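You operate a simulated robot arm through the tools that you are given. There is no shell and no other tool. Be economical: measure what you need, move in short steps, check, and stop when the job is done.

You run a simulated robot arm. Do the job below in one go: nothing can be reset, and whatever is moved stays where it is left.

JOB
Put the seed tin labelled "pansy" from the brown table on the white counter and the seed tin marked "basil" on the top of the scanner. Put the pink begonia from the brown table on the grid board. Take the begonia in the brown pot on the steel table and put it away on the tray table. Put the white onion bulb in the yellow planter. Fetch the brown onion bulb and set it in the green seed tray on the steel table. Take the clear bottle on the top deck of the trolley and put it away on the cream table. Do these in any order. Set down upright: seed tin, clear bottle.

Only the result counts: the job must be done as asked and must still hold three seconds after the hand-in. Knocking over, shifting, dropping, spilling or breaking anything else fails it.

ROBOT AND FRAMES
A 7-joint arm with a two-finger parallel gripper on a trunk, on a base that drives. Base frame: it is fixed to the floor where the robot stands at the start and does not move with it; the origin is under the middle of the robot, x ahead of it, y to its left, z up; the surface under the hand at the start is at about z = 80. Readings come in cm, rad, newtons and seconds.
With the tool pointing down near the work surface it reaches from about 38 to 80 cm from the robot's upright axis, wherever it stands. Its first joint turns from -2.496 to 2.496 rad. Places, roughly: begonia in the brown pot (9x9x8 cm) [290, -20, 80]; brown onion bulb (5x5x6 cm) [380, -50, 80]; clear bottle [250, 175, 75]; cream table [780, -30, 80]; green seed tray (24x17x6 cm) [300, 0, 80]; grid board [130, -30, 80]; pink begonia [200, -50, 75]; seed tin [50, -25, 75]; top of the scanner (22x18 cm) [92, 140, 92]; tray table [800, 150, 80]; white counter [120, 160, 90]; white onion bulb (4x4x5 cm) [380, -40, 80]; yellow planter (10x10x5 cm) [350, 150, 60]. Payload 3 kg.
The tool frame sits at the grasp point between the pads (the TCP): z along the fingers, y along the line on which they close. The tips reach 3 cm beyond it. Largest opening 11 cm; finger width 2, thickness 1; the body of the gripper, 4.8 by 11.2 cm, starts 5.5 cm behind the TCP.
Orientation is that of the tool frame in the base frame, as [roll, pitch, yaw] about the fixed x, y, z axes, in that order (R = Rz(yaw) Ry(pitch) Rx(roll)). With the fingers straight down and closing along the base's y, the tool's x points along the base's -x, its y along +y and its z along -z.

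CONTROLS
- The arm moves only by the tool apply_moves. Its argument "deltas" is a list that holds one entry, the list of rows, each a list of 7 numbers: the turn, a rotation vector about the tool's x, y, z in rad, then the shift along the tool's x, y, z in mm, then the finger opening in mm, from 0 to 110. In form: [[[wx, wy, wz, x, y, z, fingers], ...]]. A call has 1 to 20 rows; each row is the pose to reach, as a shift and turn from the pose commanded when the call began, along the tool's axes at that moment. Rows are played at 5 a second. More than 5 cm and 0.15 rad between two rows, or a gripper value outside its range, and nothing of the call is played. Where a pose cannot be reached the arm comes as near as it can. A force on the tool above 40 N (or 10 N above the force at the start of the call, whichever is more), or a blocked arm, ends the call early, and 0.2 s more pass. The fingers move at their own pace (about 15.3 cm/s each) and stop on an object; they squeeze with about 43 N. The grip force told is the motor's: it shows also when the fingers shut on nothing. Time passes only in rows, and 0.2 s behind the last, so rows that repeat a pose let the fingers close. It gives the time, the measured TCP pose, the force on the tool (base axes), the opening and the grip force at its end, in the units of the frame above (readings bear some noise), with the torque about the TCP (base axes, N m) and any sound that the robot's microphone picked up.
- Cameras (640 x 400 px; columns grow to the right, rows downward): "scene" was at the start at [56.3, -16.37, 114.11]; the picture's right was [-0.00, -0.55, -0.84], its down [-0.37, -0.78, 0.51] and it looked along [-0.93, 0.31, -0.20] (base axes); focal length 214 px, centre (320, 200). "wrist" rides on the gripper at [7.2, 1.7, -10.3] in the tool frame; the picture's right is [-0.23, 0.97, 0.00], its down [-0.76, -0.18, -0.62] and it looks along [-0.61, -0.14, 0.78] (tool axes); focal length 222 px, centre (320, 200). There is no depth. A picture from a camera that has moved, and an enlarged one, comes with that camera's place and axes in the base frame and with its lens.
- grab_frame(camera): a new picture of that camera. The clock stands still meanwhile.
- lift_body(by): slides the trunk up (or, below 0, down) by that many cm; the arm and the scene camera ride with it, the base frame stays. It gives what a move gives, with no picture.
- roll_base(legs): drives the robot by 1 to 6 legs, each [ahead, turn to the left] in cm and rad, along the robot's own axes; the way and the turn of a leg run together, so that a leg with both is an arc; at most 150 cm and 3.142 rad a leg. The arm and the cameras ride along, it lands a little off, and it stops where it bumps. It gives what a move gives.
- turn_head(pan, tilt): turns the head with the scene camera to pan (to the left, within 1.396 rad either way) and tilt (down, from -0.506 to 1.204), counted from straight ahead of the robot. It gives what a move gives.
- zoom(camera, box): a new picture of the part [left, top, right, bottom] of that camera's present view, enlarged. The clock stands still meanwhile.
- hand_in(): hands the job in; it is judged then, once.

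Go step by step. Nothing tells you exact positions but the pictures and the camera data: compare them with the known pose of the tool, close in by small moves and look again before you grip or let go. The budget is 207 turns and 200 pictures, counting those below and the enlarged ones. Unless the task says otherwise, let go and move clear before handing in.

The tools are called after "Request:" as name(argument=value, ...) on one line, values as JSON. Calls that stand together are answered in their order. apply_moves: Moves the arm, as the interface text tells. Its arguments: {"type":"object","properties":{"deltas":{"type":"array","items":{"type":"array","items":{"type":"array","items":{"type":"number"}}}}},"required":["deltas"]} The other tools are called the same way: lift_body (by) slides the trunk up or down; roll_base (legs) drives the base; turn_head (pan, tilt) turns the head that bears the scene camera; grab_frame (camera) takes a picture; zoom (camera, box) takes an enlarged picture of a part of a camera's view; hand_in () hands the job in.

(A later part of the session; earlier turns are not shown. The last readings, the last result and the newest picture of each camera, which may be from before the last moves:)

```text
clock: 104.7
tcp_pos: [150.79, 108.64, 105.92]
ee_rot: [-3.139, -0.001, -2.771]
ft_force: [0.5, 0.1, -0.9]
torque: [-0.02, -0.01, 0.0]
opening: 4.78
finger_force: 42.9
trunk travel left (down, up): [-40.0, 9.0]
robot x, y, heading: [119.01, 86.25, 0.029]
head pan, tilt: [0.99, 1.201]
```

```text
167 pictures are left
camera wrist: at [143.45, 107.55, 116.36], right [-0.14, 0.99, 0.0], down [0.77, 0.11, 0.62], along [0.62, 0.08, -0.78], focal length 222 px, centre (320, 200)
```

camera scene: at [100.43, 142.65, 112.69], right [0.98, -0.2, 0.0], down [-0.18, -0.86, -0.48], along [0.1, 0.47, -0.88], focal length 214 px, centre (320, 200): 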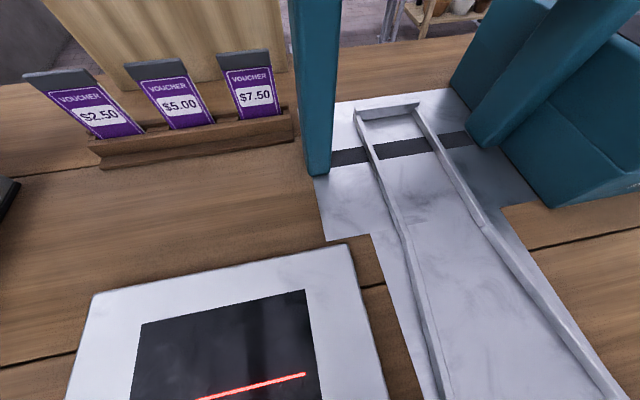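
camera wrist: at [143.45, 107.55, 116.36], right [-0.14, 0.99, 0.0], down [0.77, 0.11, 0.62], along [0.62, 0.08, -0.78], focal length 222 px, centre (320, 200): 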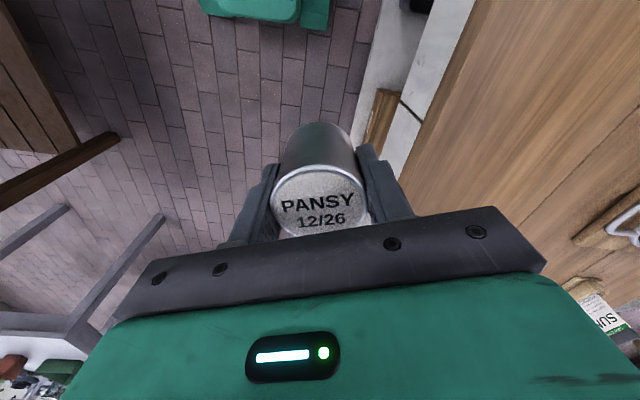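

The counter top right of the hand looks clear. I check with the head camera before choosing the spot.

Request:
turn_head(pan=0.8, tilt=0.1)

Request:
grab_frame(camera="scene")

```text
clock: 106.0
tcp_pos: [150.83, 108.58, 106.06]
ee_rot: [-3.138, -0.004, -2.772]
ft_force: [-0.5, 0.7, -0.7]
torque: [-0.02, -0.01, -0.03]
opening: 4.77
finger_force: 43.3
trunk travel left (down, up): [-40.0, 9.0]
robot x, y, heading: [119.11, 86.13, 0.026]
head pan, tilt: [0.799, 0.099]
```

```text
166 pictures are left
camera scene: at [157.74, 118.26, 112.3], right [0.25, -0.65, -0.71], down [-0.9, -0.43, 0.07], along [-0.35, 0.63, -0.7], focal length 214 px, centre (320, 200)
```

scene: 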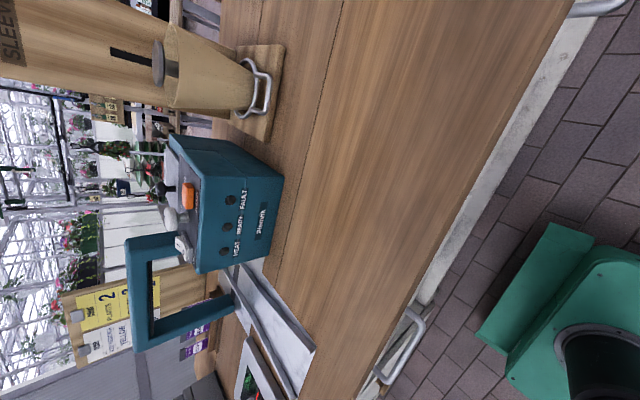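

The wood near (150, 136) is clear, away from the sealer and the paper roll. I park the head and place pansy there.

Request:
turn_head(pan=0.99, tilt=1.2)

Request:
apply_moves(deltas=[[[0, 0, 0, -15, 43, 0, 30], [0, 0, 0, -30, 86, 0, 30], [0, 0, 0, -45, 129, 0, 30], [0, 0, 0, -60, 172, 0, 30], [0, 0, 0, -76, 215, 0, 30], [0, 0, 0, -91, 258, 0, 30], [0, 0, 0, -91, 258, 45, 30], [0, 0, 0, -91, 258, 90, 30], [0, 0, 0, -91, 258, 105, 30], [0, 0, 0, -91, 258, 105, 30]]])

Request:
grab_frame(camera="wrist")

```text
clock: 107.4
tcp_pos: [150.76, 108.57, 105.99]
ee_rot: [-3.139, 0.0, -2.773]
ft_force: [-0.5, 0.4, 0.3]
torque: [0.02, 0.01, 0.03]
opening: 4.77
finger_force: 42.9
trunk travel left (down, up): [-40.0, 9.0]
robot x, y, heading: [119.2, 85.98, 0.026]
head pan, tilt: [0.99, 1.201]
```

```text
clock: 109.6
tcp_pos: [149.82, 135.96, 95.32]
ee_rot: [-3.136, 0.002, -2.769]
ft_force: [0.0, -0.2, -0.4]
torque: [-0.03, -0.02, -0.02]
opening: 4.77
finger_force: 42.8
trunk travel left (down, up): [-40.0, 9.0]
robot x, y, heading: [119.23, 86.16, 0.032]
head pan, tilt: [0.99, 1.201]
```

```text
165 pictures are left
camera wrist: at [142.49, 134.99, 105.74], right [-0.14, 0.99, 0.0], down [0.77, 0.11, 0.62], along [0.62, 0.09, -0.78], focal length 222 px, centre (320, 200)
```

wrist: 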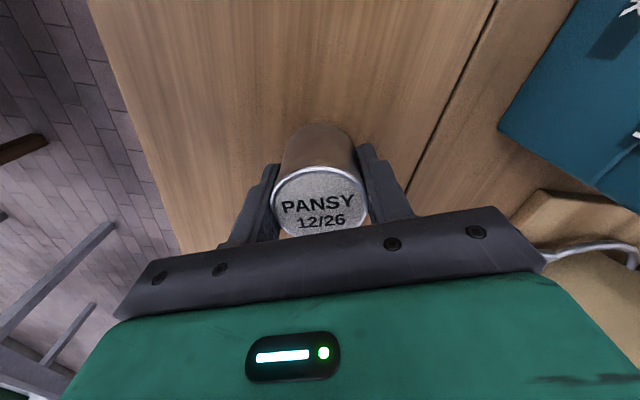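

Clear wood beneath. I lower in small steps until contact.

Request:
apply_moves(deltas=[[[0, 0, 0, 0, 0, 6, 30], [0, 0, 0, 0, 0, 11, 30], [0, 0, 0, 0, 0, 15, 30], [0, 0, 0, 0, 0, 18, 30], [0, 0, 0, 0, 0, 20, 30], [0, 0, 0, 0, 0, 20, 30]]])

```text
clock: 110.8
tcp_pos: [150.02, 135.98, 93.75]
ee_rot: [3.141, 0.004, -2.771]
ft_force: [-1.5, -3.0, 18.9]
torque: [-0.24, 0.14, 0.01]
opening: 4.77
finger_force: 42.9
trunk travel left (down, up): [-40.0, 9.0]
robot x, y, heading: [119.27, 86.3, 0.034]
head pan, tilt: [0.99, 1.201]
stopped in row 6: the force on the tool passed its limit at 41 N (the readings are from after the stop); the commanded pose is now the measured one
```

Contact at z≈93.6, so the tin is on the counter. I open and rise.

Request:
apply_moves(deltas=[[[0, 0, 0, 0, 0, 0, 30], [0, 0, 0, 0, 0, 0, 60], [0, 0, 0, 0, 0, 0, 90], [0, 0, 0, 0, 0, -3, 110], [0, 0, 0, 0, 0, -20, 110], [0, 0, 0, 0, 0, -60, 110], [0, 0, 0, 0, 0, -105, 110], [0, 0, 0, 0, -45, -120, 110], [0, 0, 0, 0, -90, -120, 110], [0, 0, 0, 0, -90, -120, 110]]])

Request:
grab_frame(camera="wrist")

```text
clock: 113.0
tcp_pos: [153.29, 127.16, 105.71]
ee_rot: [-3.14, 0.001, -2.772]
ft_force: [-0.3, -1.1, -0.1]
torque: [0.01, 0.0, 0.01]
opening: 10.99
finger_force: 0.0
trunk travel left (down, up): [-40.0, 9.0]
robot x, y, heading: [119.2, 86.17, 0.027]
head pan, tilt: [0.99, 1.201]
```

```text
164 pictures are left
camera wrist: at [145.96, 126.18, 116.0], right [-0.14, 0.99, 0.0], down [0.77, 0.11, 0.62], along [0.62, 0.09, -0.78], focal length 222 px, centre (320, 200)
```

wrist: 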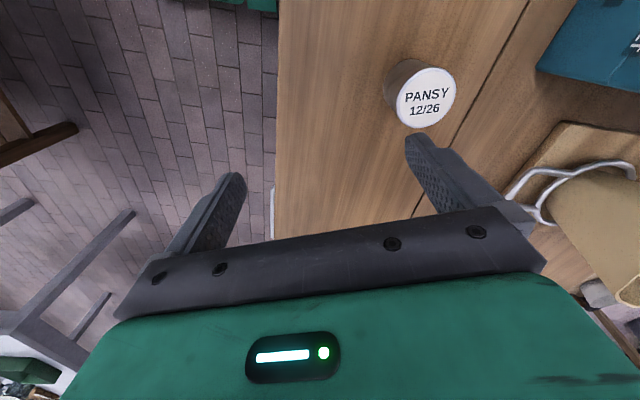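

Pansy is placed and upright. I bring the arm to the front and look ahead toward the trolley.

Request:
apply_moves(deltas=[[[0, 0, 0.05, 7, -44, 0, 110], [0, 0, 0.1, 14, -88, 0, 110], [0, 0, 0.15, 21, -133, 0, 110], [0, 0, 0.2, 28, -177, 0, 110], [0, 0, 0.25, 35, -221, 0, 110], [0, 0, 0.3, 42, -265, 0, 110], [0, 0, 0.35, 49, -310, 0, 110], [0, 0, 0.37, 55, -354, 0, 110], [0, 0, 0.37, 55, -354, 0, 110]]])

Request:
turn_head(pan=0.6, tilt=-0.5)

Request:
grab_frame(camera="scene")

```text
clock: 115.0
tcp_pos: [161.17, 92.46, 105.82]
ee_rot: [-3.142, 0.002, -3.141]
ft_force: [-0.6, -0.6, 0.3]
torque: [0.02, 0.01, 0.01]
opening: 10.98
finger_force: 0.1
trunk travel left (down, up): [-40.0, 9.0]
robot x, y, heading: [119.54, 86.2, 0.023]
head pan, tilt: [0.99, 1.201]
```

```text
clock: 116.7
tcp_pos: [161.24, 92.54, 105.83]
ee_rot: [-3.14, 0.002, -3.14]
ft_force: [-0.8, -0.5, 0.8]
torque: [0.01, 0.02, 0.0]
opening: 10.99
finger_force: 0.0
trunk travel left (down, up): [-40.0, 9.0]
robot x, y, heading: [119.5, 86.33, 0.026]
head pan, tilt: [0.6, -0.499]
```

```text
163 pictures are left
camera scene: at [176.13, 96.14, 113.06], right [0.0, -0.83, -0.56], down [-0.88, 0.27, -0.4], along [0.48, 0.5, -0.72], focal length 214 px, centre (320, 200)
```

scene: 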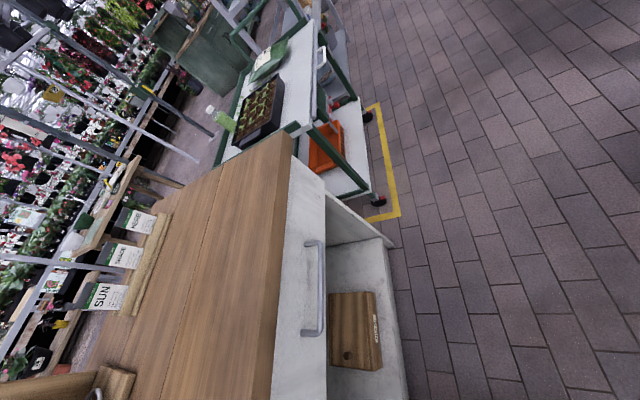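

The clear spray bottle is on the trolley's near corner, near (255, 177). I drive up alongside the trolley.

Request:
roll_base(legs=[[0, 0.09], [125, 0], [0, -0.115]])

Request:
turn_head(pan=1.2, tilt=0.3)

Request:
grab_frame(camera="scene")

```text
clock: 124.2
tcp_pos: [286.75, 106.66, 105.79]
ee_rot: [-3.141, 0.001, 3.12]
ft_force: [0.3, 0.5, -0.8]
torque: [-0.01, -0.01, 0.0]
opening: 11.0
finger_force: 0.0
trunk travel left (down, up): [-40.0, 9.0]
robot x, y, heading: [244.67, 101.84, 0.004]
head pan, tilt: [0.6, -0.499]
```

```text
clock: 125.3
tcp_pos: [286.69, 106.49, 105.96]
ee_rot: [-3.14, 0.0, 3.119]
ft_force: [-0.6, 1.0, -0.6]
torque: [0.01, 0.01, -0.02]
opening: 11.0
finger_force: 0.2
trunk travel left (down, up): [-40.0, 9.0]
robot x, y, heading: [244.63, 101.55, 0.005]
head pan, tilt: [1.201, 0.3]
```

```text
162 pictures are left
camera scene: at [295.14, 114.89, 115.25], right [-0.01, -0.36, -0.93], down [-0.96, -0.25, 0.11], along [-0.27, 0.9, -0.35], focal length 214 px, centre (320, 200)
```

scene: 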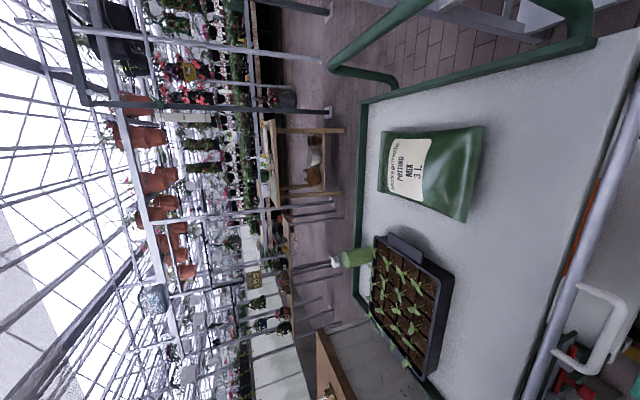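

The spray bottle stands at about (257, 171) just behind a seedling tray. I move the hand high over it, turning to face it, and look down.

Request:
apply_moves(deltas=[[[0, 0, -0.122, 23, 39, 0, 110], [0, 0, -0.244, 46, 78, 0, 110], [0, 0, -0.366, 69, 117, 0, 110], [0, 0, -0.488, 92, 157, 0, 110], [0, 0, -0.61, 115, 196, 0, 110], [0, 0, -0.732, 138, 235, 0, 110], [0, 0, -0.854, 160, 274, 0, 110], [0, 0, -0.976, 183, 313, 0, 110], [0, 0, -1.098, 206, 352, 0, 110], [0, 0, -1.22, 229, 391, 0, 110], [0, 0, -1.342, 252, 430, 0, 110], [0, 0, -1.464, 275, 470, 0, 110], [0, 0, -1.59, 298, 509, 0, 110], [0, 0, -1.59, 298, 509, 0, 110]]])

Request:
turn_head(pan=0, tilt=0.3)

Request:
grab_frame(camera="scene")

Request:
grab_frame(camera="wrist")

```text
clock: 128.3
tcp_pos: [257.79, 158.19, 105.84]
ee_rot: [-3.141, 0.0, -1.573]
ft_force: [-1.3, 0.6, -0.2]
torque: [0.0, 0.01, 0.0]
opening: 11.01
finger_force: 0.0
trunk travel left (down, up): [-40.0, 9.0]
robot x, y, heading: [244.99, 101.44, 0.004]
head pan, tilt: [1.201, 0.3]
```

```text
clock: 129.7
tcp_pos: [257.93, 158.18, 105.84]
ee_rot: [-3.14, -0.001, -1.574]
ft_force: [-0.2, 0.3, -0.2]
torque: [0.01, 0.0, -0.02]
opening: 10.99
finger_force: 0.1
trunk travel left (down, up): [-40.0, 9.0]
robot x, y, heading: [244.18, 101.86, 0.005]
head pan, tilt: [0.0, 0.3]
```

```text
161 pictures are left
camera scene: at [257.91, 166.19, 109.27], right [1.0, 0.0, 0.0], down [0.0, -0.96, 0.3], along [0.0, -0.3, -0.96], focal length 214 px, centre (320, 200)
```

scene: 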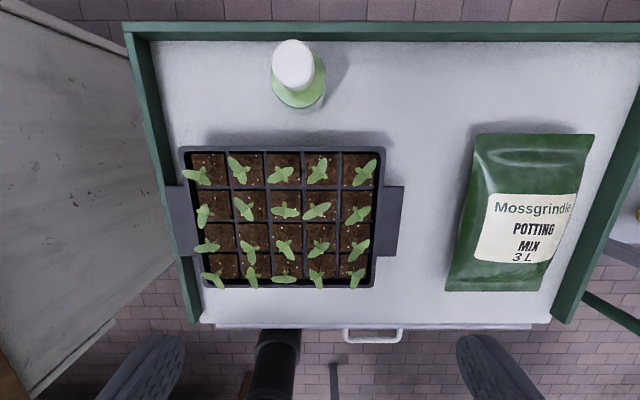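

```text
160 pictures are left
camera wrist: at [256.27, 150.84, 116.25], right [-0.97, 0.23, 0.0], down [0.18, 0.76, 0.62], along [0.14, 0.61, -0.78], focal length 222 px, centre (320, 200)
```

wrist: 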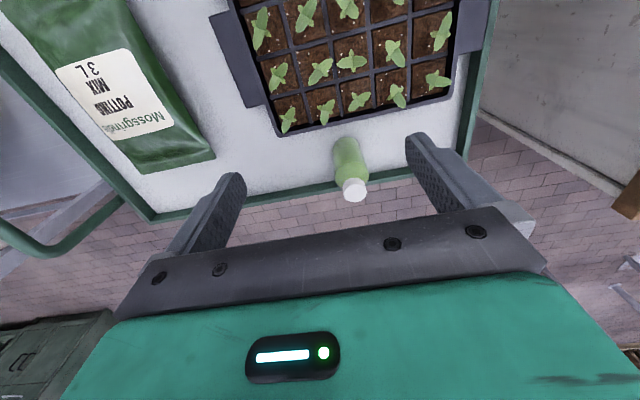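

The cap is at about (255.6, 172, 88). I zoom to see the bottle's shape so as to choose a grip height.

Request:
zoom(camera="scene", box=[240, 10, 360, 130])

Request:
zoom(camera="wrist", box=[290, 110, 410, 220])

```text
3.33 times, centred on (300, 70) of scene
camera zoom: at [257.91, 166.19, 109.27], right [1.0, 0.0, 0.0], down [0.0, -0.96, 0.3], along [0.0, -0.3, -0.96], focal length 715 px, centre (387, 633)
```

zoom: 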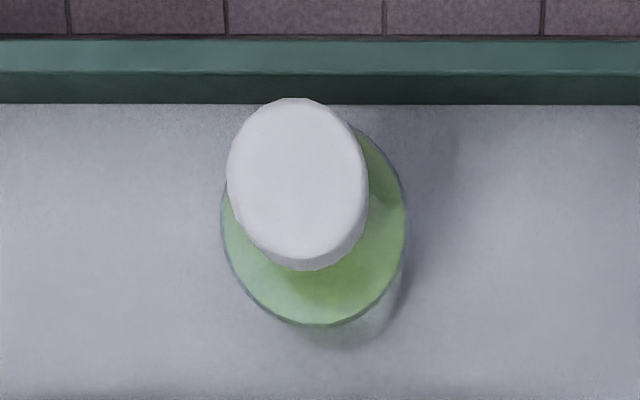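

```text
3.64 times, centred on (350, 165) of wrist
camera zoom: at [256.27, 150.84, 116.25], right [-0.97, 0.23, 0.0], down [0.18, 0.76, 0.62], along [0.14, 0.61, -0.78], focal length 808 px, centre (211, 327)
```

zoom: 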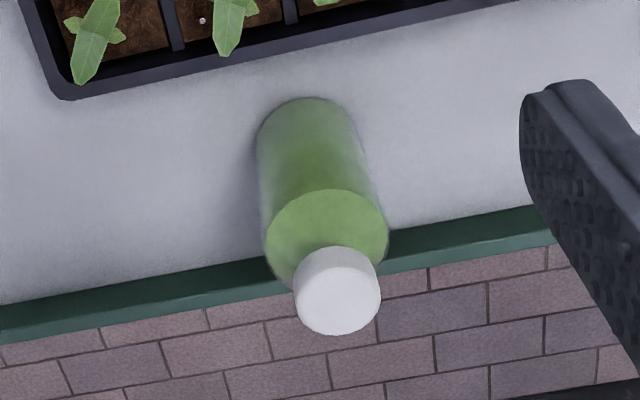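

The bottle is a 5.7 cm cylinder up to about z=85, cap top near 88, deck at 75. I park the head, move above it and lower part way.

Request:
turn_head(pan=0.99, tilt=1.2)

Request:
apply_moves(deltas=[[[0, 0, 0, -46, 7, 0, 110], [0, 0, 0, -92, 14, 0, 110], [0, 0, 0, -138, 22, 0, 110], [0, 0, 0, -138, 22, 45, 110], [0, 0, 0, -138, 22, 90, 110], [0, 0, 0, -138, 22, 115, 110], [0, 0, 0, -138, 22, 115, 110]]])

Request:
grab_frame(camera="wrist")

```text
clock: 130.9
tcp_pos: [257.9, 158.17, 105.87]
ee_rot: [-3.14, 0.001, -1.573]
ft_force: [0.2, 0.7, 0.8]
torque: [0.0, -0.04, 0.01]
opening: 10.99
finger_force: 0.2
trunk travel left (down, up): [-40.0, 9.0]
robot x, y, heading: [245.01, 101.79, 0.007]
head pan, tilt: [0.99, 1.201]
```

```text
clock: 132.6
tcp_pos: [255.77, 171.92, 94.12]
ee_rot: [-3.141, 0.0, -1.574]
ft_force: [0.8, -0.9, -0.6]
torque: [0.01, -0.01, 0.03]
opening: 11.0
finger_force: 0.0
trunk travel left (down, up): [-40.0, 9.0]
robot x, y, heading: [244.4, 101.97, 0.005]
head pan, tilt: [0.99, 1.201]
```

```text
157 pictures are left
camera wrist: at [254.21, 164.61, 104.58], right [-0.97, 0.23, 0.0], down [0.18, 0.76, 0.62], along [0.15, 0.61, -0.78], focal length 222 px, centre (320, 200)
```

wrist: 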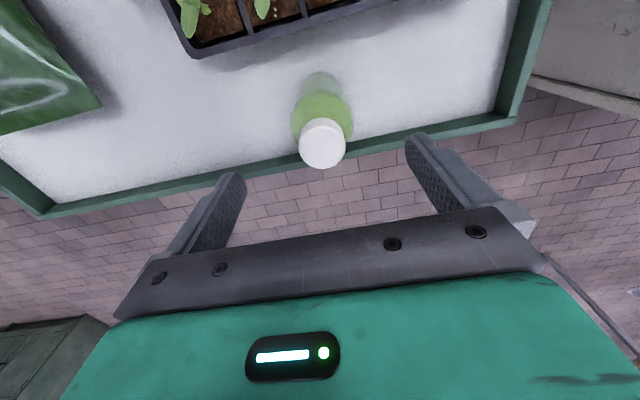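

Aligned. I lower to z≈83.5 and close.

Request:
apply_moves(deltas=[[[0, 0, 0, 0, 0, 40, 110], [0, 0, 0, 0, 0, 80, 110], [0, 0, 0, 0, 0, 105, 110], [0, 0, 0, 0, 0, 105, 110], [0, 0, 0, 0, 0, 105, 75], [0, 0, 0, 0, 0, 105, 60], [0, 0, 0, 0, 0, 105, 45], [0, 0, 0, 0, 0, 105, 40], [0, 0, 0, 0, 0, 105, 40]]])

Request:
grab_frame(camera="wrist")

```text
clock: 134.6
tcp_pos: [256.06, 171.9, 83.94]
ee_rot: [-3.14, 0.001, -1.572]
ft_force: [0.5, 0.9, 0.9]
torque: [0.03, -0.05, 0.0]
opening: 5.84
finger_force: 43.0
trunk travel left (down, up): [-40.0, 9.0]
robot x, y, heading: [244.68, 101.9, 0.003]
head pan, tilt: [0.99, 1.201]
```

```text
156 pictures are left
camera wrist: at [254.3, 164.69, 94.22], right [-0.97, 0.23, 0.0], down [0.18, 0.76, 0.62], along [0.14, 0.61, -0.78], focal length 222 px, centre (320, 200)
```

wrist: 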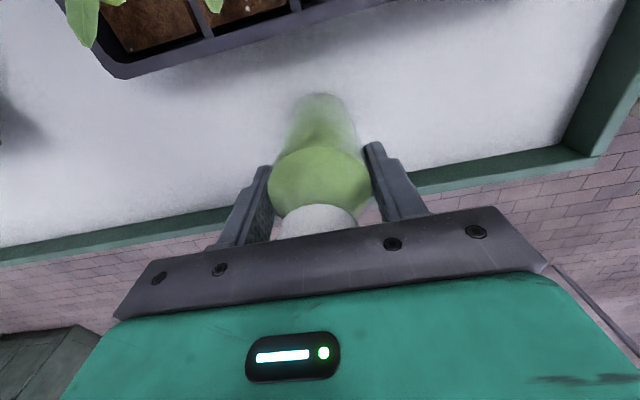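

Gripped (5.8 cm). I lift it slowly first and check.

Request:
apply_moves(deltas=[[[0, 0, 0, 0, 0, -20, 40], [0, 0, 0, 0, 0, -50, 40], [0, 0, 0, 0, 0, -90, 40], [0, 0, 0, 0, 0, -130, 40], [0, 0, 0, 0, 0, -170, 40], [0, 0, 0, 0, 0, -210, 40], [0, 0, 0, 46, -7, -220, 40], [0, 0, 0, 92, -14, -220, 40], [0, 0, 0, 138, -21, -220, 40], [0, 0, 0, 138, -21, -220, 40]]])

Request:
grab_frame(camera="wrist")

```text
clock: 136.8
tcp_pos: [257.65, 158.03, 105.97]
ee_rot: [-3.139, 0.0, -1.574]
ft_force: [-3.2, -1.4, -0.3]
torque: [0.06, -0.16, 0.0]
opening: 5.84
finger_force: 43.1
trunk travel left (down, up): [-40.0, 9.0]
robot x, y, heading: [244.47, 101.55, 0.01]
head pan, tilt: [0.99, 1.201]
```

```text
155 pictures are left
camera wrist: at [256.03, 150.7, 116.37], right [-0.97, 0.23, 0.0], down [0.18, 0.76, 0.62], along [0.15, 0.61, -0.78], focal length 222 px, centre (320, 200)
```

wrist: 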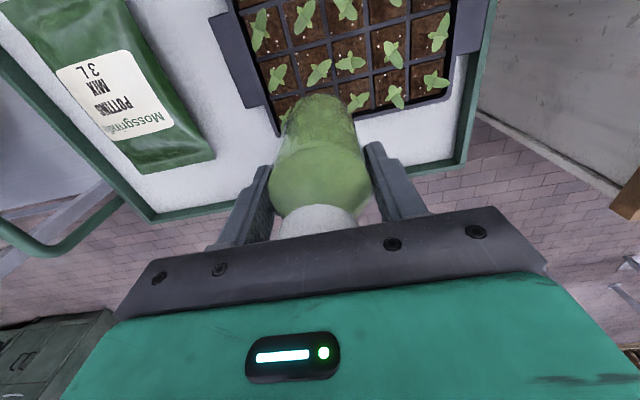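

Holding well. I swing it to the front for driving.

Request:
apply_moves(deltas=[[[0, 0, 0.122, 39, -22, 0, 40], [0, 0, 0.244, 78, -44, 0, 40], [0, 0, 0.366, 118, -66, 0, 40], [0, 0, 0.488, 157, -88, 0, 40], [0, 0, 0.61, 196, -110, 0, 40], [0, 0, 0.732, 236, -132, 0, 40], [0, 0, 0.854, 275, -154, 0, 40], [0, 0, 0.976, 315, -176, 0, 40], [0, 0, 1.098, 354, -198, 0, 40], [0, 0, 1.22, 393, -220, 0, 40], [0, 0, 1.342, 433, -243, 0, 40], [0, 0, 1.464, 472, -265, 0, 40], [0, 0, 1.571, 512, -287, 0, 40], [0, 0, 1.571, 512, -287, 0, 40]]])

Request:
turn_head(pan=0, tilt=-0.5)

Request:
grab_frame(camera="scene")

Request:
turn_head(pan=-1.1, tilt=-0.5)

Request:
grab_frame(camera="scene")

```text
clock: 139.8
tcp_pos: [286.54, 106.86, 105.96]
ee_rot: [-3.141, 0.001, 3.137]
ft_force: [-0.4, 0.0, -3.7]
torque: [0.02, 0.04, 0.02]
opening: 5.85
finger_force: 43.2
trunk travel left (down, up): [-40.0, 9.0]
robot x, y, heading: [244.65, 101.71, 0.006]
head pan, tilt: [0.99, 1.201]
```

```text
clock: 141.5
tcp_pos: [286.54, 106.82, 105.99]
ee_rot: [3.141, 0.002, 3.138]
ft_force: [0.8, 0.4, -3.1]
torque: [0.03, 0.01, -0.01]
opening: 5.85
finger_force: 42.4
trunk travel left (down, up): [-40.0, 9.0]
robot x, y, heading: [244.67, 101.69, 0.007]
head pan, tilt: [0.0, -0.499]
```

```text
154 pictures are left
camera scene: at [301.47, 106.64, 112.02], right [0.0, -1.0, 0.0], down [-0.88, 0.0, -0.48], along [0.48, 0.0, -0.88], focal length 214 px, centre (320, 200)
```

scene: 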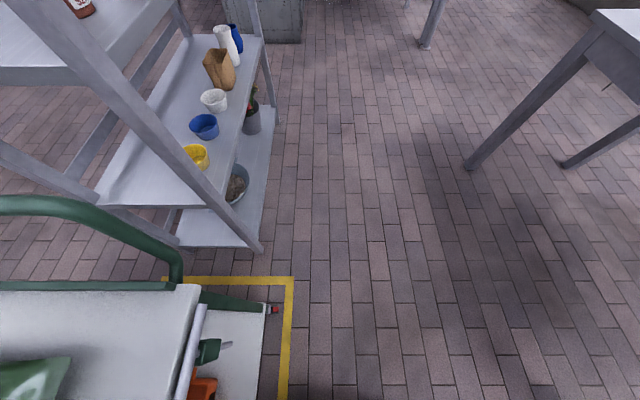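

```text
clock: 142.8
tcp_pos: [286.43, 106.93, 105.94]
ee_rot: [-3.141, 0.003, 3.139]
ft_force: [0.9, -0.6, -2.7]
torque: [0.01, -0.01, -0.02]
opening: 5.86
finger_force: 43.1
trunk travel left (down, up): [-40.0, 9.0]
robot x, y, heading: [244.9, 101.36, 0.002]
head pan, tilt: [-1.1, -0.499]
```

```text
153 pictures are left
camera scene: at [301.45, 100.66, 115.68], right [0.0, -0.45, 0.89], down [-0.88, -0.42, -0.22], along [0.48, -0.78, -0.4], focal length 214 px, centre (320, 200)
```

scene: 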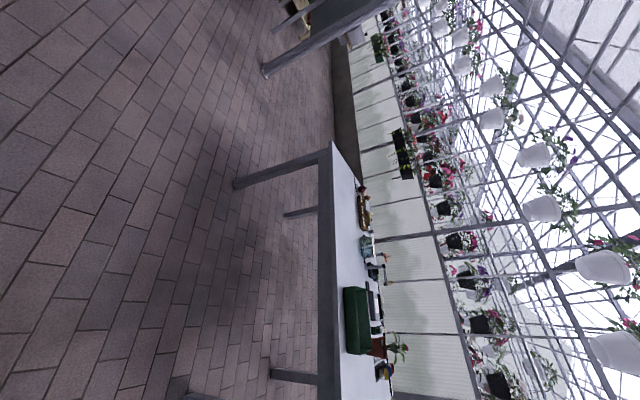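

The corridor is open. I drive on along its middle with the bottle, then look again.

Request:
roll_base(legs=[[0, -0.16], [150, 0], [80, 0], [0, 0.155]])

Request:
turn_head(pan=-0.7, tilt=-0.5)

Request:
grab_frame(camera="scene")

Request:
turn_head(pan=0.7, tilt=-0.5)

Request:
grab_frame(camera="scene")

```text
clock: 143.8
tcp_pos: [286.58, 103.55, 105.97]
ee_rot: [-3.139, 0.002, 3.058]
ft_force: [-0.5, 0.2, -2.2]
torque: [0.0, 0.0, -0.01]
opening: 5.82
finger_force: 43.2
trunk travel left (down, up): [-40.0, 9.0]
robot x, y, heading: [244.73, 101.79, -0.069]
head pan, tilt: [-1.1, -0.499]
stopped in leg 1: the robot was blocked; the commanded pose is now the measured one
```

```text
clock: 144.6
tcp_pos: [286.58, 103.44, 106.1]
ee_rot: [3.141, 0.0, 3.06]
ft_force: [-0.9, 0.6, -3.9]
torque: [-0.03, -0.02, 0.01]
opening: 5.85
finger_force: 43.0
trunk travel left (down, up): [-40.0, 9.0]
robot x, y, heading: [244.74, 101.36, -0.069]
head pan, tilt: [-0.7, -0.499]
```

```text
152 pictures are left
camera scene: at [301.2, 97.82, 113.68], right [-0.06, -0.76, 0.65], down [-0.9, -0.24, -0.37], along [0.43, -0.6, -0.67], focal length 214 px, centre (320, 200)
```

scene: 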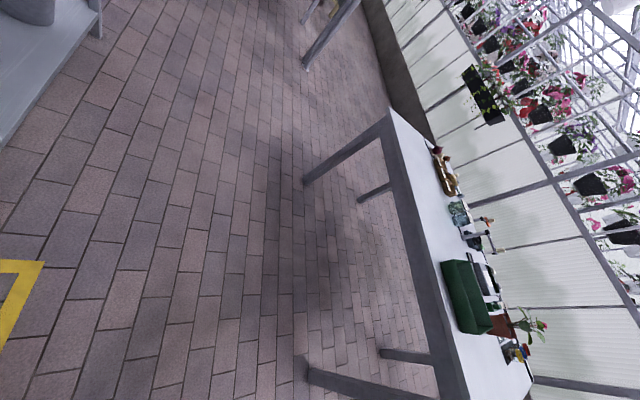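

```text
clock: 146.2
tcp_pos: [286.67, 103.67, 106.08]
ee_rot: [-3.142, 0.001, 3.06]
ft_force: [-0.3, -0.1, -3.2]
torque: [0.0, -0.01, 0.01]
opening: 5.83
finger_force: 43.3
trunk travel left (down, up): [-40.0, 9.0]
robot x, y, heading: [244.4, 101.92, -0.06]
head pan, tilt: [0.7, -0.499]
```

```text
151 pictures are left
camera scene: at [301.9, 106.43, 113.66], right [-0.06, -0.76, -0.64], down [-0.85, 0.38, -0.37], along [0.52, 0.52, -0.67], focal length 214 px, centre (320, 200)
```

scene: 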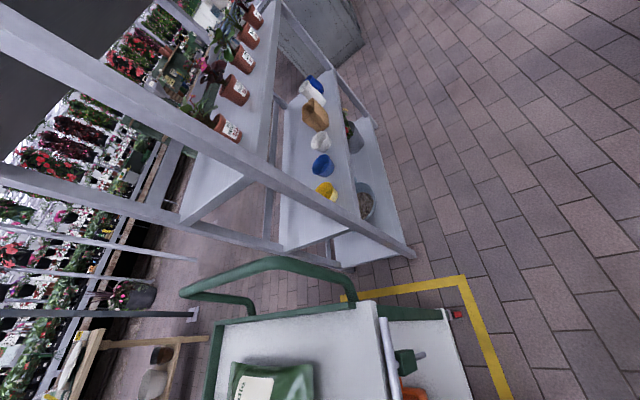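

The robot's rear-left corner brushed the trolley zone when turning. Driving straight ahead at this heading leads away from it, so I do that.

Request:
roll_base(legs=[[60, 0], [0, -0.09], [140, 0], [0, 0.15]])

Request:
turn_head(pan=0, tilt=-0.5)

Request:
grab_frame(camera="scene")

```text
clock: 157.2
tcp_pos: [483.12, 82.12, 105.99]
ee_rot: [-3.14, 0.002, 3.133]
ft_force: [-0.3, 0.2, -2.6]
torque: [0.0, 0.01, -0.01]
opening: 5.86
finger_force: 42.8
trunk travel left (down, up): [-40.0, 9.0]
robot x, y, heading: [441.59, 76.43, 0.014]
head pan, tilt: [0.7, -0.499]
```

```text
clock: 158.3
tcp_pos: [483.16, 82.03, 106.09]
ee_rot: [3.141, 0.0, 3.135]
ft_force: [0.9, 0.1, -3.6]
torque: [0.03, -0.01, 0.02]
opening: 5.82
finger_force: 43.4
trunk travel left (down, up): [-40.0, 9.0]
robot x, y, heading: [441.69, 76.36, 0.012]
head pan, tilt: [0.0, -0.499]
```

```text
150 pictures are left
camera scene: at [498.18, 81.79, 112.13], right [-0.01, -1.0, 0.0], down [-0.88, 0.01, -0.48], along [0.48, 0.0, -0.88], focal length 214 px, centre (320, 200)
```

scene: 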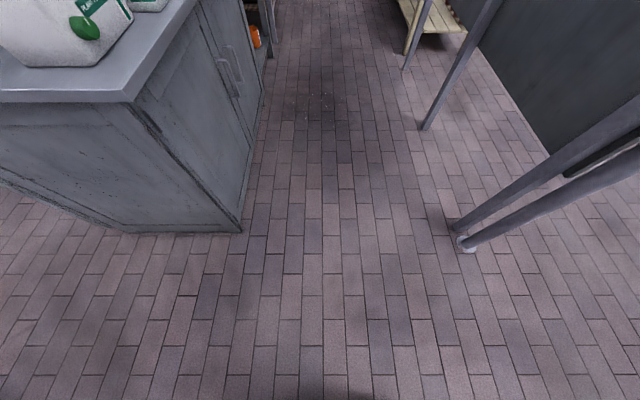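

The corridor continues between a cabinet (left, from y≈112) and a table leg (right, y≈6). I shift to y≈62 and go on.

Request:
roll_base(legs=[[0, -0.17], [80, 0], [0, 0.16], [90, 0]])

Request:
grab_frame(camera="scene")

```text
clock: 168.3
tcp_pos: [653.22, 69.29, 106.1]
ee_rot: [-3.141, 0.0, 3.125]
ft_force: [-0.3, 0.7, -3.3]
torque: [-0.04, 0.0, 0.01]
opening: 5.83
finger_force: 43.0
trunk travel left (down, up): [-40.0, 9.0]
robot x, y, heading: [611.53, 63.89, 0.008]
head pan, tilt: [0.0, -0.499]
```

```text
149 pictures are left
camera scene: at [668.15, 68.88, 112.13], right [-0.02, -1.0, 0.0], down [-0.88, 0.01, -0.48], along [0.48, -0.01, -0.88], focal length 214 px, centre (320, 200)
```

scene: 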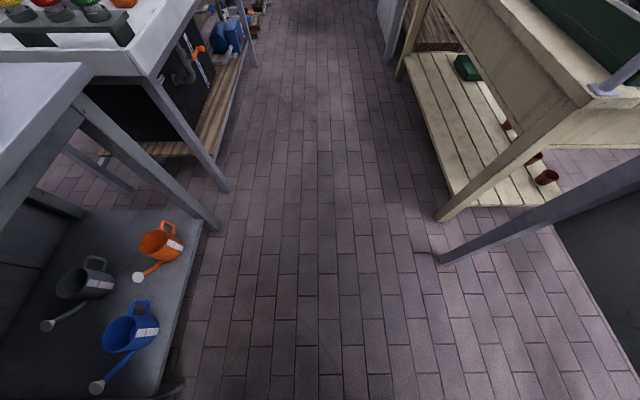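

The cream table stands on the right from x≈716. I drive on to x≈735, slightly closer to it.

Request:
roll_base(legs=[[0, -0.1], [115, 0], [0, 0.09]])

Request:
turn_head(pan=-0.8, tilt=-0.1)

Request:
grab_frame(camera="scene")

Request:
turn_head(pan=1.0, tilt=-0.4)

Request:
grab_frame(camera="scene")

```text
clock: 175.2
tcp_pos: [767.83, 56.85, 106.11]
ee_rot: [3.14, 0.001, 3.102]
ft_force: [0.0, 0.2, -2.9]
torque: [-0.05, 0.04, 0.0]
opening: 5.86
finger_force: 42.8
trunk travel left (down, up): [-40.0, 9.0]
robot x, y, heading: [726.16, 52.01, -0.014]
head pan, tilt: [0.0, -0.499]
```

```text
clock: 176.3
tcp_pos: [767.86, 57.05, 106.28]
ee_rot: [3.141, -0.001, 3.103]
ft_force: [0.1, 0.3, -3.6]
torque: [0.02, 0.01, 0.03]
opening: 5.83
finger_force: 42.9
trunk travel left (down, up): [-40.0, 9.0]
robot x, y, heading: [725.91, 52.51, -0.01]
head pan, tilt: [-0.799, -0.099]
```

```text
148 pictures are left
camera scene: at [779.38, 50.06, 112.85], right [-0.03, -0.7, 0.72], down [-1.0, -0.03, -0.07], along [0.07, -0.72, -0.69], focal length 214 px, centre (320, 200)
```

scene: 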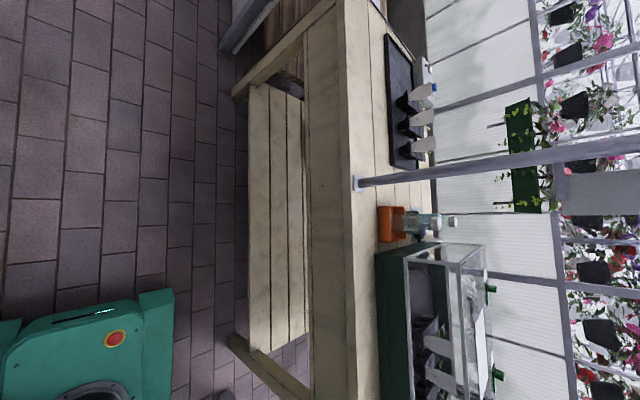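

```text
clock: 178.2
tcp_pos: [767.79, 56.87, 106.23]
ee_rot: [-3.14, 0.0, 3.103]
ft_force: [0.4, 0.5, -2.1]
torque: [0.03, -0.02, -0.01]
opening: 5.85
finger_force: 42.8
trunk travel left (down, up): [-40.0, 9.0]
robot x, y, heading: [725.93, 52.06, -0.013]
head pan, tilt: [1.0, -0.4]
```

```text
147 pictures are left
camera scene: at [782.27, 62.35, 114.96], right [-0.02, -0.54, -0.84], down [-0.91, 0.36, -0.21], along [0.42, 0.76, -0.5], focal length 214 px, centre (320, 200)
```

scene: 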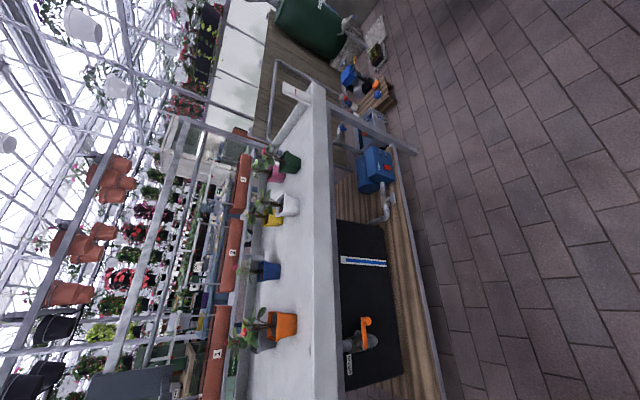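

The cream table has free space around (806, -6), between a post at (787, 0) and a black mat. I drive alongside it.

Request:
roll_base(legs=[[80, 0.01]])

Request:
turn_head(pan=-1.1, tilt=0.3)

Request:
grab_frame(camera="scene")

```text
clock: 182.5
tcp_pos: [848.5, 56.7, 106.2]
ee_rot: [-3.141, 0.001, 3.113]
ft_force: [0.2, -0.5, -2.9]
torque: [0.0, 0.01, 0.0]
opening: 5.84
finger_force: 43.2
trunk travel left (down, up): [-40.0, 9.0]
robot x, y, heading: [806.52, 50.91, -0.005]
head pan, tilt: [1.0, -0.4]
```

```text
clock: 184.5
tcp_pos: [848.61, 56.74, 106.23]
ee_rot: [-3.141, 0.001, 3.115]
ft_force: [0.1, 0.6, -2.4]
torque: [0.01, -0.04, 0.01]
opening: 5.84
finger_force: 43.0
trunk travel left (down, up): [-40.0, 9.0]
robot x, y, heading: [806.7, 51.04, -0.004]
head pan, tilt: [-1.1, 0.3]
```

```text
146 pictures are left
camera scene: at [856.55, 47.93, 114.73], right [-0.01, -0.45, 0.89], down [-0.95, 0.29, 0.13], along [-0.32, -0.84, -0.43], focal length 214 px, centre (320, 200)
```

scene: 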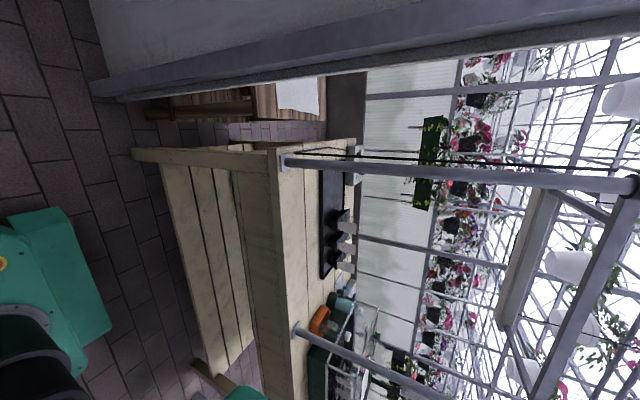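

There are posts at (787, 0) and (848, 2) with a lamp beam above z≈130. I swing the arm to the right on a tight arc, ending just in front of the table edge between the posts.

Request:
turn_head(pan=0.99, tilt=1.2)

Request:
apply_moves(deltas=[[[0, 0, 0.109, -5, -46, 0, 40], [0, 0, 0.218, -5, -92, 0, 40], [0, 0, 0.327, 0, -138, 0, 40], [0, 0, 0.436, 10, -183, 0, 40], [0, 0, 0.545, 25, -227, 0, 40], [0, 0, 0.654, 45, -268, 0, 40], [0, 0, 0.763, 69, -308, 0, 40], [0, 0, 0.872, 97, -345, 0, 40], [0, 0, 0.981, 129, -378, 0, 40], [0, 0, 1.09, 164, -408, 0, 40], [0, 0, 1.199, 202, -434, 0, 40], [0, 0, 1.308, 244, -455, 0, 40], [0, 0, 1.417, 286, -471, 0, 40], [0, 0, 1.526, 331, -483, 0, 40], [0, 0, 1.526, 331, -483, 0, 40]]])

Request:
grab_frame(camera="wrist")

Request:
turn_head(pan=0, tilt=-0.5)

Request:
grab_frame(camera="scene")

```text
clock: 186.5
tcp_pos: [848.57, 56.63, 106.18]
ee_rot: [-3.14, 0.0, 3.113]
ft_force: [0.6, 0.0, -2.6]
torque: [-0.01, -0.02, 0.0]
opening: 5.84
finger_force: 43.0
trunk travel left (down, up): [-40.0, 9.0]
robot x, y, heading: [806.69, 51.43, -0.005]
head pan, tilt: [0.99, 1.201]
```

```text
clock: 189.7
tcp_pos: [814.19, 9.04, 106.26]
ee_rot: [3.14, 0.0, 1.584]
ft_force: [-0.2, 0.7, -1.9]
torque: [0.04, -0.03, -0.01]
opening: 5.82
finger_force: 43.0
trunk travel left (down, up): [-40.0, 9.0]
robot x, y, heading: [807.06, 51.12, -0.002]
head pan, tilt: [0.99, 1.201]
```

```text
145 pictures are left
camera wrist: at [815.8, 16.29, 116.59], right [0.98, -0.21, 0.0], down [-0.17, -0.76, 0.62], along [-0.13, -0.61, -0.78], focal length 222 px, centre (320, 200)
```

wrist: 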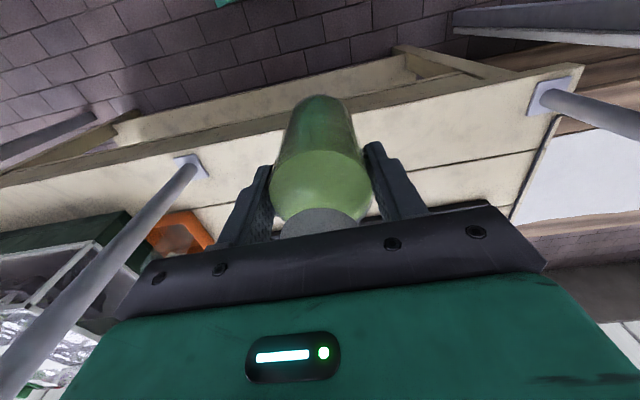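

```text
clock: 191.4
tcp_pos: [814.24, 9.04, 106.18]
ee_rot: [3.14, 0.0, 1.587]
ft_force: [-0.2, -0.1, -3.3]
torque: [0.0, 0.02, 0.02]
opening: 5.87
finger_force: 43.3
trunk travel left (down, up): [-40.0, 9.0]
robot x, y, heading: [806.98, 51.51, -0.004]
head pan, tilt: [0.0, -0.499]
```

```text
144 pictures are left
camera scene: at [814.47, -6.09, 112.25], right [-1.0, -0.02, 0.0], down [-0.01, 0.88, -0.48], along [0.01, -0.48, -0.88], focal length 214 px, centre (320, 200)
```

scene: 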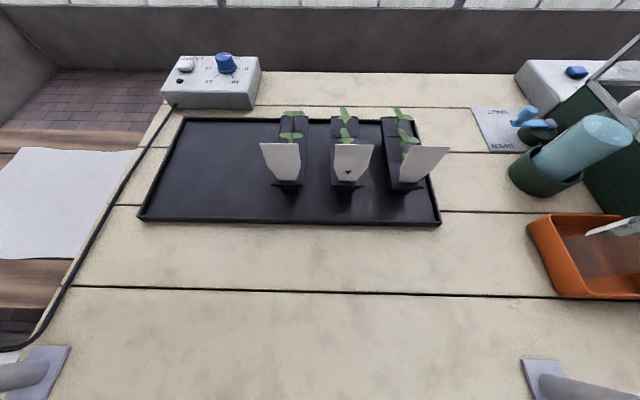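

A clear patch lies at about (814, -4). I park the head, move over it and lower most of the way.

Request:
turn_head(pan=0.99, tilt=1.2)

Request:
apply_moves(deltas=[[[0, 0, 0, -43, 0, 0, 40], [0, 0, 0, -87, 0, 0, 40], [0, 0, 0, -130, 0, 0, 40], [0, 0, 0, -130, 0, 45, 40], [0, 0, 0, -130, 0, 90, 40], [0, 0, 0, -130, 0, 125, 40], [0, 0, 0, -130, 0, 145, 40], [0, 0, 0, -130, 0, 145, 40]]])

Request:
grab_frame(camera="wrist")

```text
clock: 193.1
tcp_pos: [814.23, 9.01, 106.18]
ee_rot: [3.14, -0.001, 1.589]
ft_force: [-0.1, 0.4, -3.4]
torque: [0.01, 0.01, -0.04]
opening: 5.84
finger_force: 42.8
trunk travel left (down, up): [-40.0, 9.0]
robot x, y, heading: [806.67, 51.2, -0.006]
head pan, tilt: [0.99, 1.201]
```

```text
clock: 194.9
tcp_pos: [814.35, -3.97, 91.71]
ee_rot: [-3.141, -0.001, 1.588]
ft_force: [0.3, -0.6, -2.9]
torque: [0.05, -0.03, 0.02]
opening: 5.87
finger_force: 43.1
trunk travel left (down, up): [-40.0, 9.0]
robot x, y, heading: [806.77, 51.6, -0.003]
head pan, tilt: [0.99, 1.201]
```

```text
143 pictures are left
camera wrist: at [815.91, 3.34, 102.13], right [0.98, -0.21, 0.0], down [-0.16, -0.76, 0.62], along [-0.13, -0.61, -0.78], focal length 222 px, centre (320, 200)
```

wrist: 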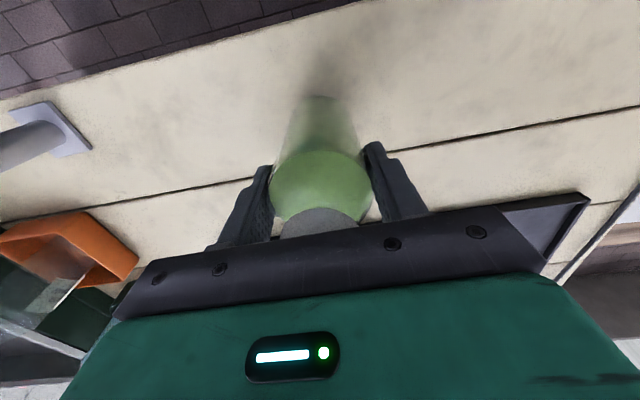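

Good place. I lower in small steps to contact.

Request:
apply_moves(deltas=[[[0, 0, 0, 0, 0, 8, 40], [0, 0, 0, 0, 0, 14, 40], [0, 0, 0, 0, 0, 19, 40], [0, 0, 0, 0, 0, 23, 40], [0, 0, 0, 0, 0, 26, 40], [0, 0, 0, 0, 0, 26, 40]]])

```text
clock: 196.0
tcp_pos: [814.48, -3.92, 89.79]
ee_rot: [3.139, 0.009, 1.589]
ft_force: [0.9, -0.7, 10.9]
torque: [0.1, 0.1, -0.05]
opening: 5.85
finger_force: 42.5
trunk travel left (down, up): [-40.0, 9.0]
robot x, y, heading: [806.78, 51.27, -0.002]
head pan, tilt: [0.99, 1.201]
stopped in row 5: the force on the tool passed its limit at 43 N (the readings are from after the stop); the commanded pose is now the measured one
```

Contact. I release and rise straight up.

Request:
apply_moves(deltas=[[[0, 0, 0, 0, 0, 0, 40], [0, 0, 0, 0, 0, 0, 70], [0, 0, 0, 0, 0, 0, 95], [0, 0, 0, 0, 0, 0, 110], [0, 0, 0, 0, 0, -30, 110], [0, 0, 0, 0, 0, -75, 110], [0, 0, 0, 0, 0, -120, 110], [0, 0, 0, 0, 0, -160, 110], [0, 0, 0, 45, 0, -160, 110], [0, 0, 0, 90, 0, -160, 110], [0, 0, 0, 135, 0, -160, 110], [0, 0, 0, 135, 0, -160, 110]]])

Request:
grab_frame(camera="wrist")

```text
clock: 198.6
tcp_pos: [814.16, 9.57, 105.51]
ee_rot: [3.14, 0.007, 1.588]
ft_force: [0.7, 0.1, -0.4]
torque: [0.0, 0.0, -0.02]
opening: 11.0
finger_force: 0.0
trunk travel left (down, up): [-40.0, 9.0]
robot x, y, heading: [806.97, 50.99, -0.005]
head pan, tilt: [0.99, 1.201]
```

```text
142 pictures are left
camera wrist: at [815.74, 16.88, 115.8], right [0.98, -0.21, 0.0], down [-0.17, -0.76, 0.63], along [-0.13, -0.61, -0.78], focal length 222 px, centre (320, 200)
```

wrist: 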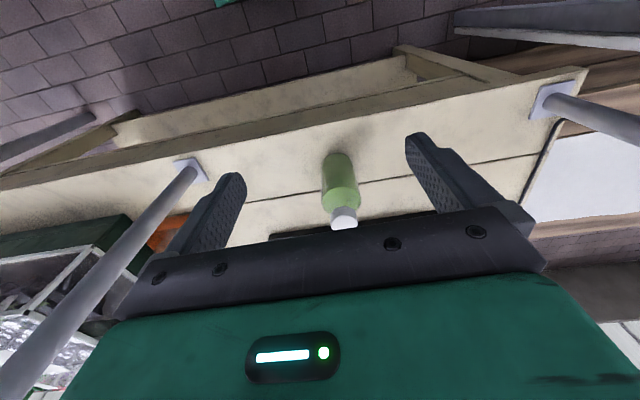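

The bottle stands on the cream table. I swing the arm back to the front.

Request:
apply_moves(deltas=[[[0, 0, -0.109, 11, 45, 0, 110], [0, 0, -0.218, 26, 88, 0, 110], [0, 0, -0.327, 46, 130, 0, 110], [0, 0, -0.436, 71, 169, 0, 110], [0, 0, -0.545, 100, 205, 0, 110], [0, 0, -0.654, 132, 238, 0, 110], [0, 0, -0.763, 168, 267, 0, 110], [0, 0, -0.872, 207, 292, 0, 110], [0, 0, -0.981, 248, 313, 0, 110], [0, 0, -1.09, 291, 329, 0, 110], [0, 0, -1.199, 336, 340, 0, 110], [0, 0, -1.308, 382, 346, 0, 110], [0, 0, -1.417, 428, 348, 0, 110], [0, 0, -1.526, 474, 344, 0, 110], [0, 0, -1.526, 474, 344, 0, 110]]])

Request:
roll_base(legs=[[0, -0.06], [-150, 0], [-120, 0], [0, 0.06]])

```text
clock: 201.8
tcp_pos: [847.47, 57.63, 105.48]
ee_rot: [-3.135, 0.001, 3.115]
ft_force: [-0.6, 0.1, 0.0]
torque: [-0.02, -0.02, 0.01]
opening: 10.99
finger_force: 0.2
trunk travel left (down, up): [-40.0, 9.0]
robot x, y, heading: [807.16, 51.22, -0.003]
head pan, tilt: [0.99, 1.201]
```

```text
clock: 215.8
tcp_pos: [577.75, 72.0, 105.53]
ee_rot: [-3.137, 0.002, -3.14]
ft_force: [0.1, 0.1, -0.2]
torque: [-0.03, 0.0, -0.02]
opening: 11.01
finger_force: 0.0
trunk travel left (down, up): [-40.0, 9.0]
robot x, y, heading: [537.21, 64.07, 0.024]
head pan, tilt: [0.99, 1.201]
```

Request:
roll_base(legs=[[-150, 0], [-75, 0], [0, -0.024]])

Request:
turn_head(pan=-0.9, tilt=0.3)

Request:
grab_frame(camera="scene")

```text
clock: 227.2
tcp_pos: [352.71, 66.28, 105.53]
ee_rot: [-3.136, 0.002, 3.121]
ft_force: [0.3, 0.4, 0.0]
torque: [-0.01, -0.02, 0.03]
opening: 11.01
finger_force: 0.2
trunk travel left (down, up): [-40.0, 9.0]
robot x, y, heading: [312.05, 59.2, 0.005]
head pan, tilt: [0.99, 1.201]
```

```text
clock: 229.1
tcp_pos: [352.71, 66.15, 105.59]
ee_rot: [-3.135, 0.001, 3.122]
ft_force: [0.2, 0.1, -0.1]
torque: [0.01, -0.03, 0.02]
opening: 10.98
finger_force: 0.1
trunk travel left (down, up): [-40.0, 9.0]
robot x, y, heading: [312.18, 59.37, 0.011]
head pan, tilt: [-0.901, 0.3]
```

```text
141 pictures are left
camera scene: at [360.73, 58.58, 112.57], right [-0.01, -0.62, 0.79], down [-0.95, 0.25, 0.18], along [-0.31, -0.75, -0.59], focal length 214 px, centre (320, 200)
```

scene: 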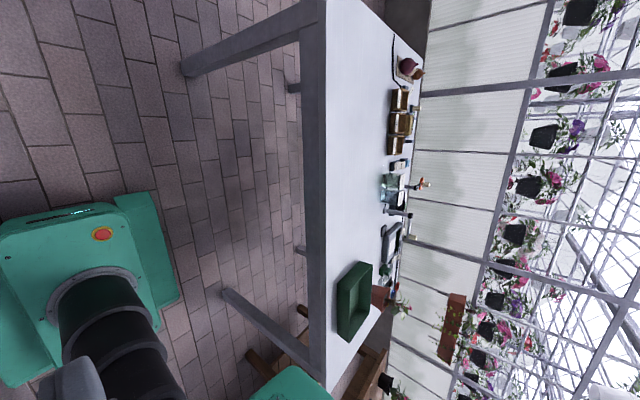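

The pot stands behind the green tray, about (289, -21), so I need to be nearer the table. I back off diagonally and come forward at y≈45.

Request:
roll_base(legs=[[0, 0.19], [-70, 0], [0, -0.195], [42, 0]])

Request:
turn_head(pan=-0.9, tilt=0.5)

Request:
grab_frame(camera="scene")

```text
clock: 236.6
tcp_pos: [325.87, 52.46, 105.58]
ee_rot: [-3.136, 0.0, 3.121]
ft_force: [0.0, -0.4, 0.5]
torque: [-0.01, -0.01, 0.01]
opening: 11.01
finger_force: 0.0
trunk travel left (down, up): [-40.0, 9.0]
robot x, y, heading: [285.5, 45.22, 0.006]
head pan, tilt: [-0.901, 0.3]
```

```text
clock: 237.4
tcp_pos: [325.77, 52.52, 105.57]
ee_rot: [-3.136, 0.0, 3.121]
ft_force: [0.7, 0.4, -0.2]
torque: [-0.02, 0.02, 0.01]
opening: 11.03
finger_force: 0.2
trunk travel left (down, up): [-40.0, 9.0]
robot x, y, heading: [284.78, 44.86, -0.0]
head pan, tilt: [-0.901, 0.499]
```

```text
140 pictures are left
camera scene: at [331.91, 45.07, 112.77], right [-0.01, -0.62, 0.79], down [-0.87, 0.39, 0.29], along [-0.49, -0.68, -0.54], focal length 214 px, centre (320, 200)
```

scene: 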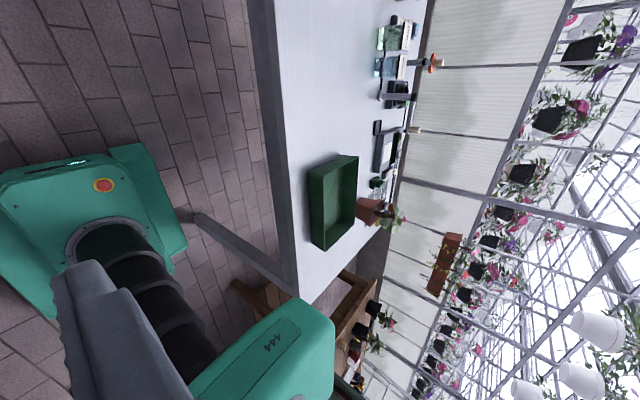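

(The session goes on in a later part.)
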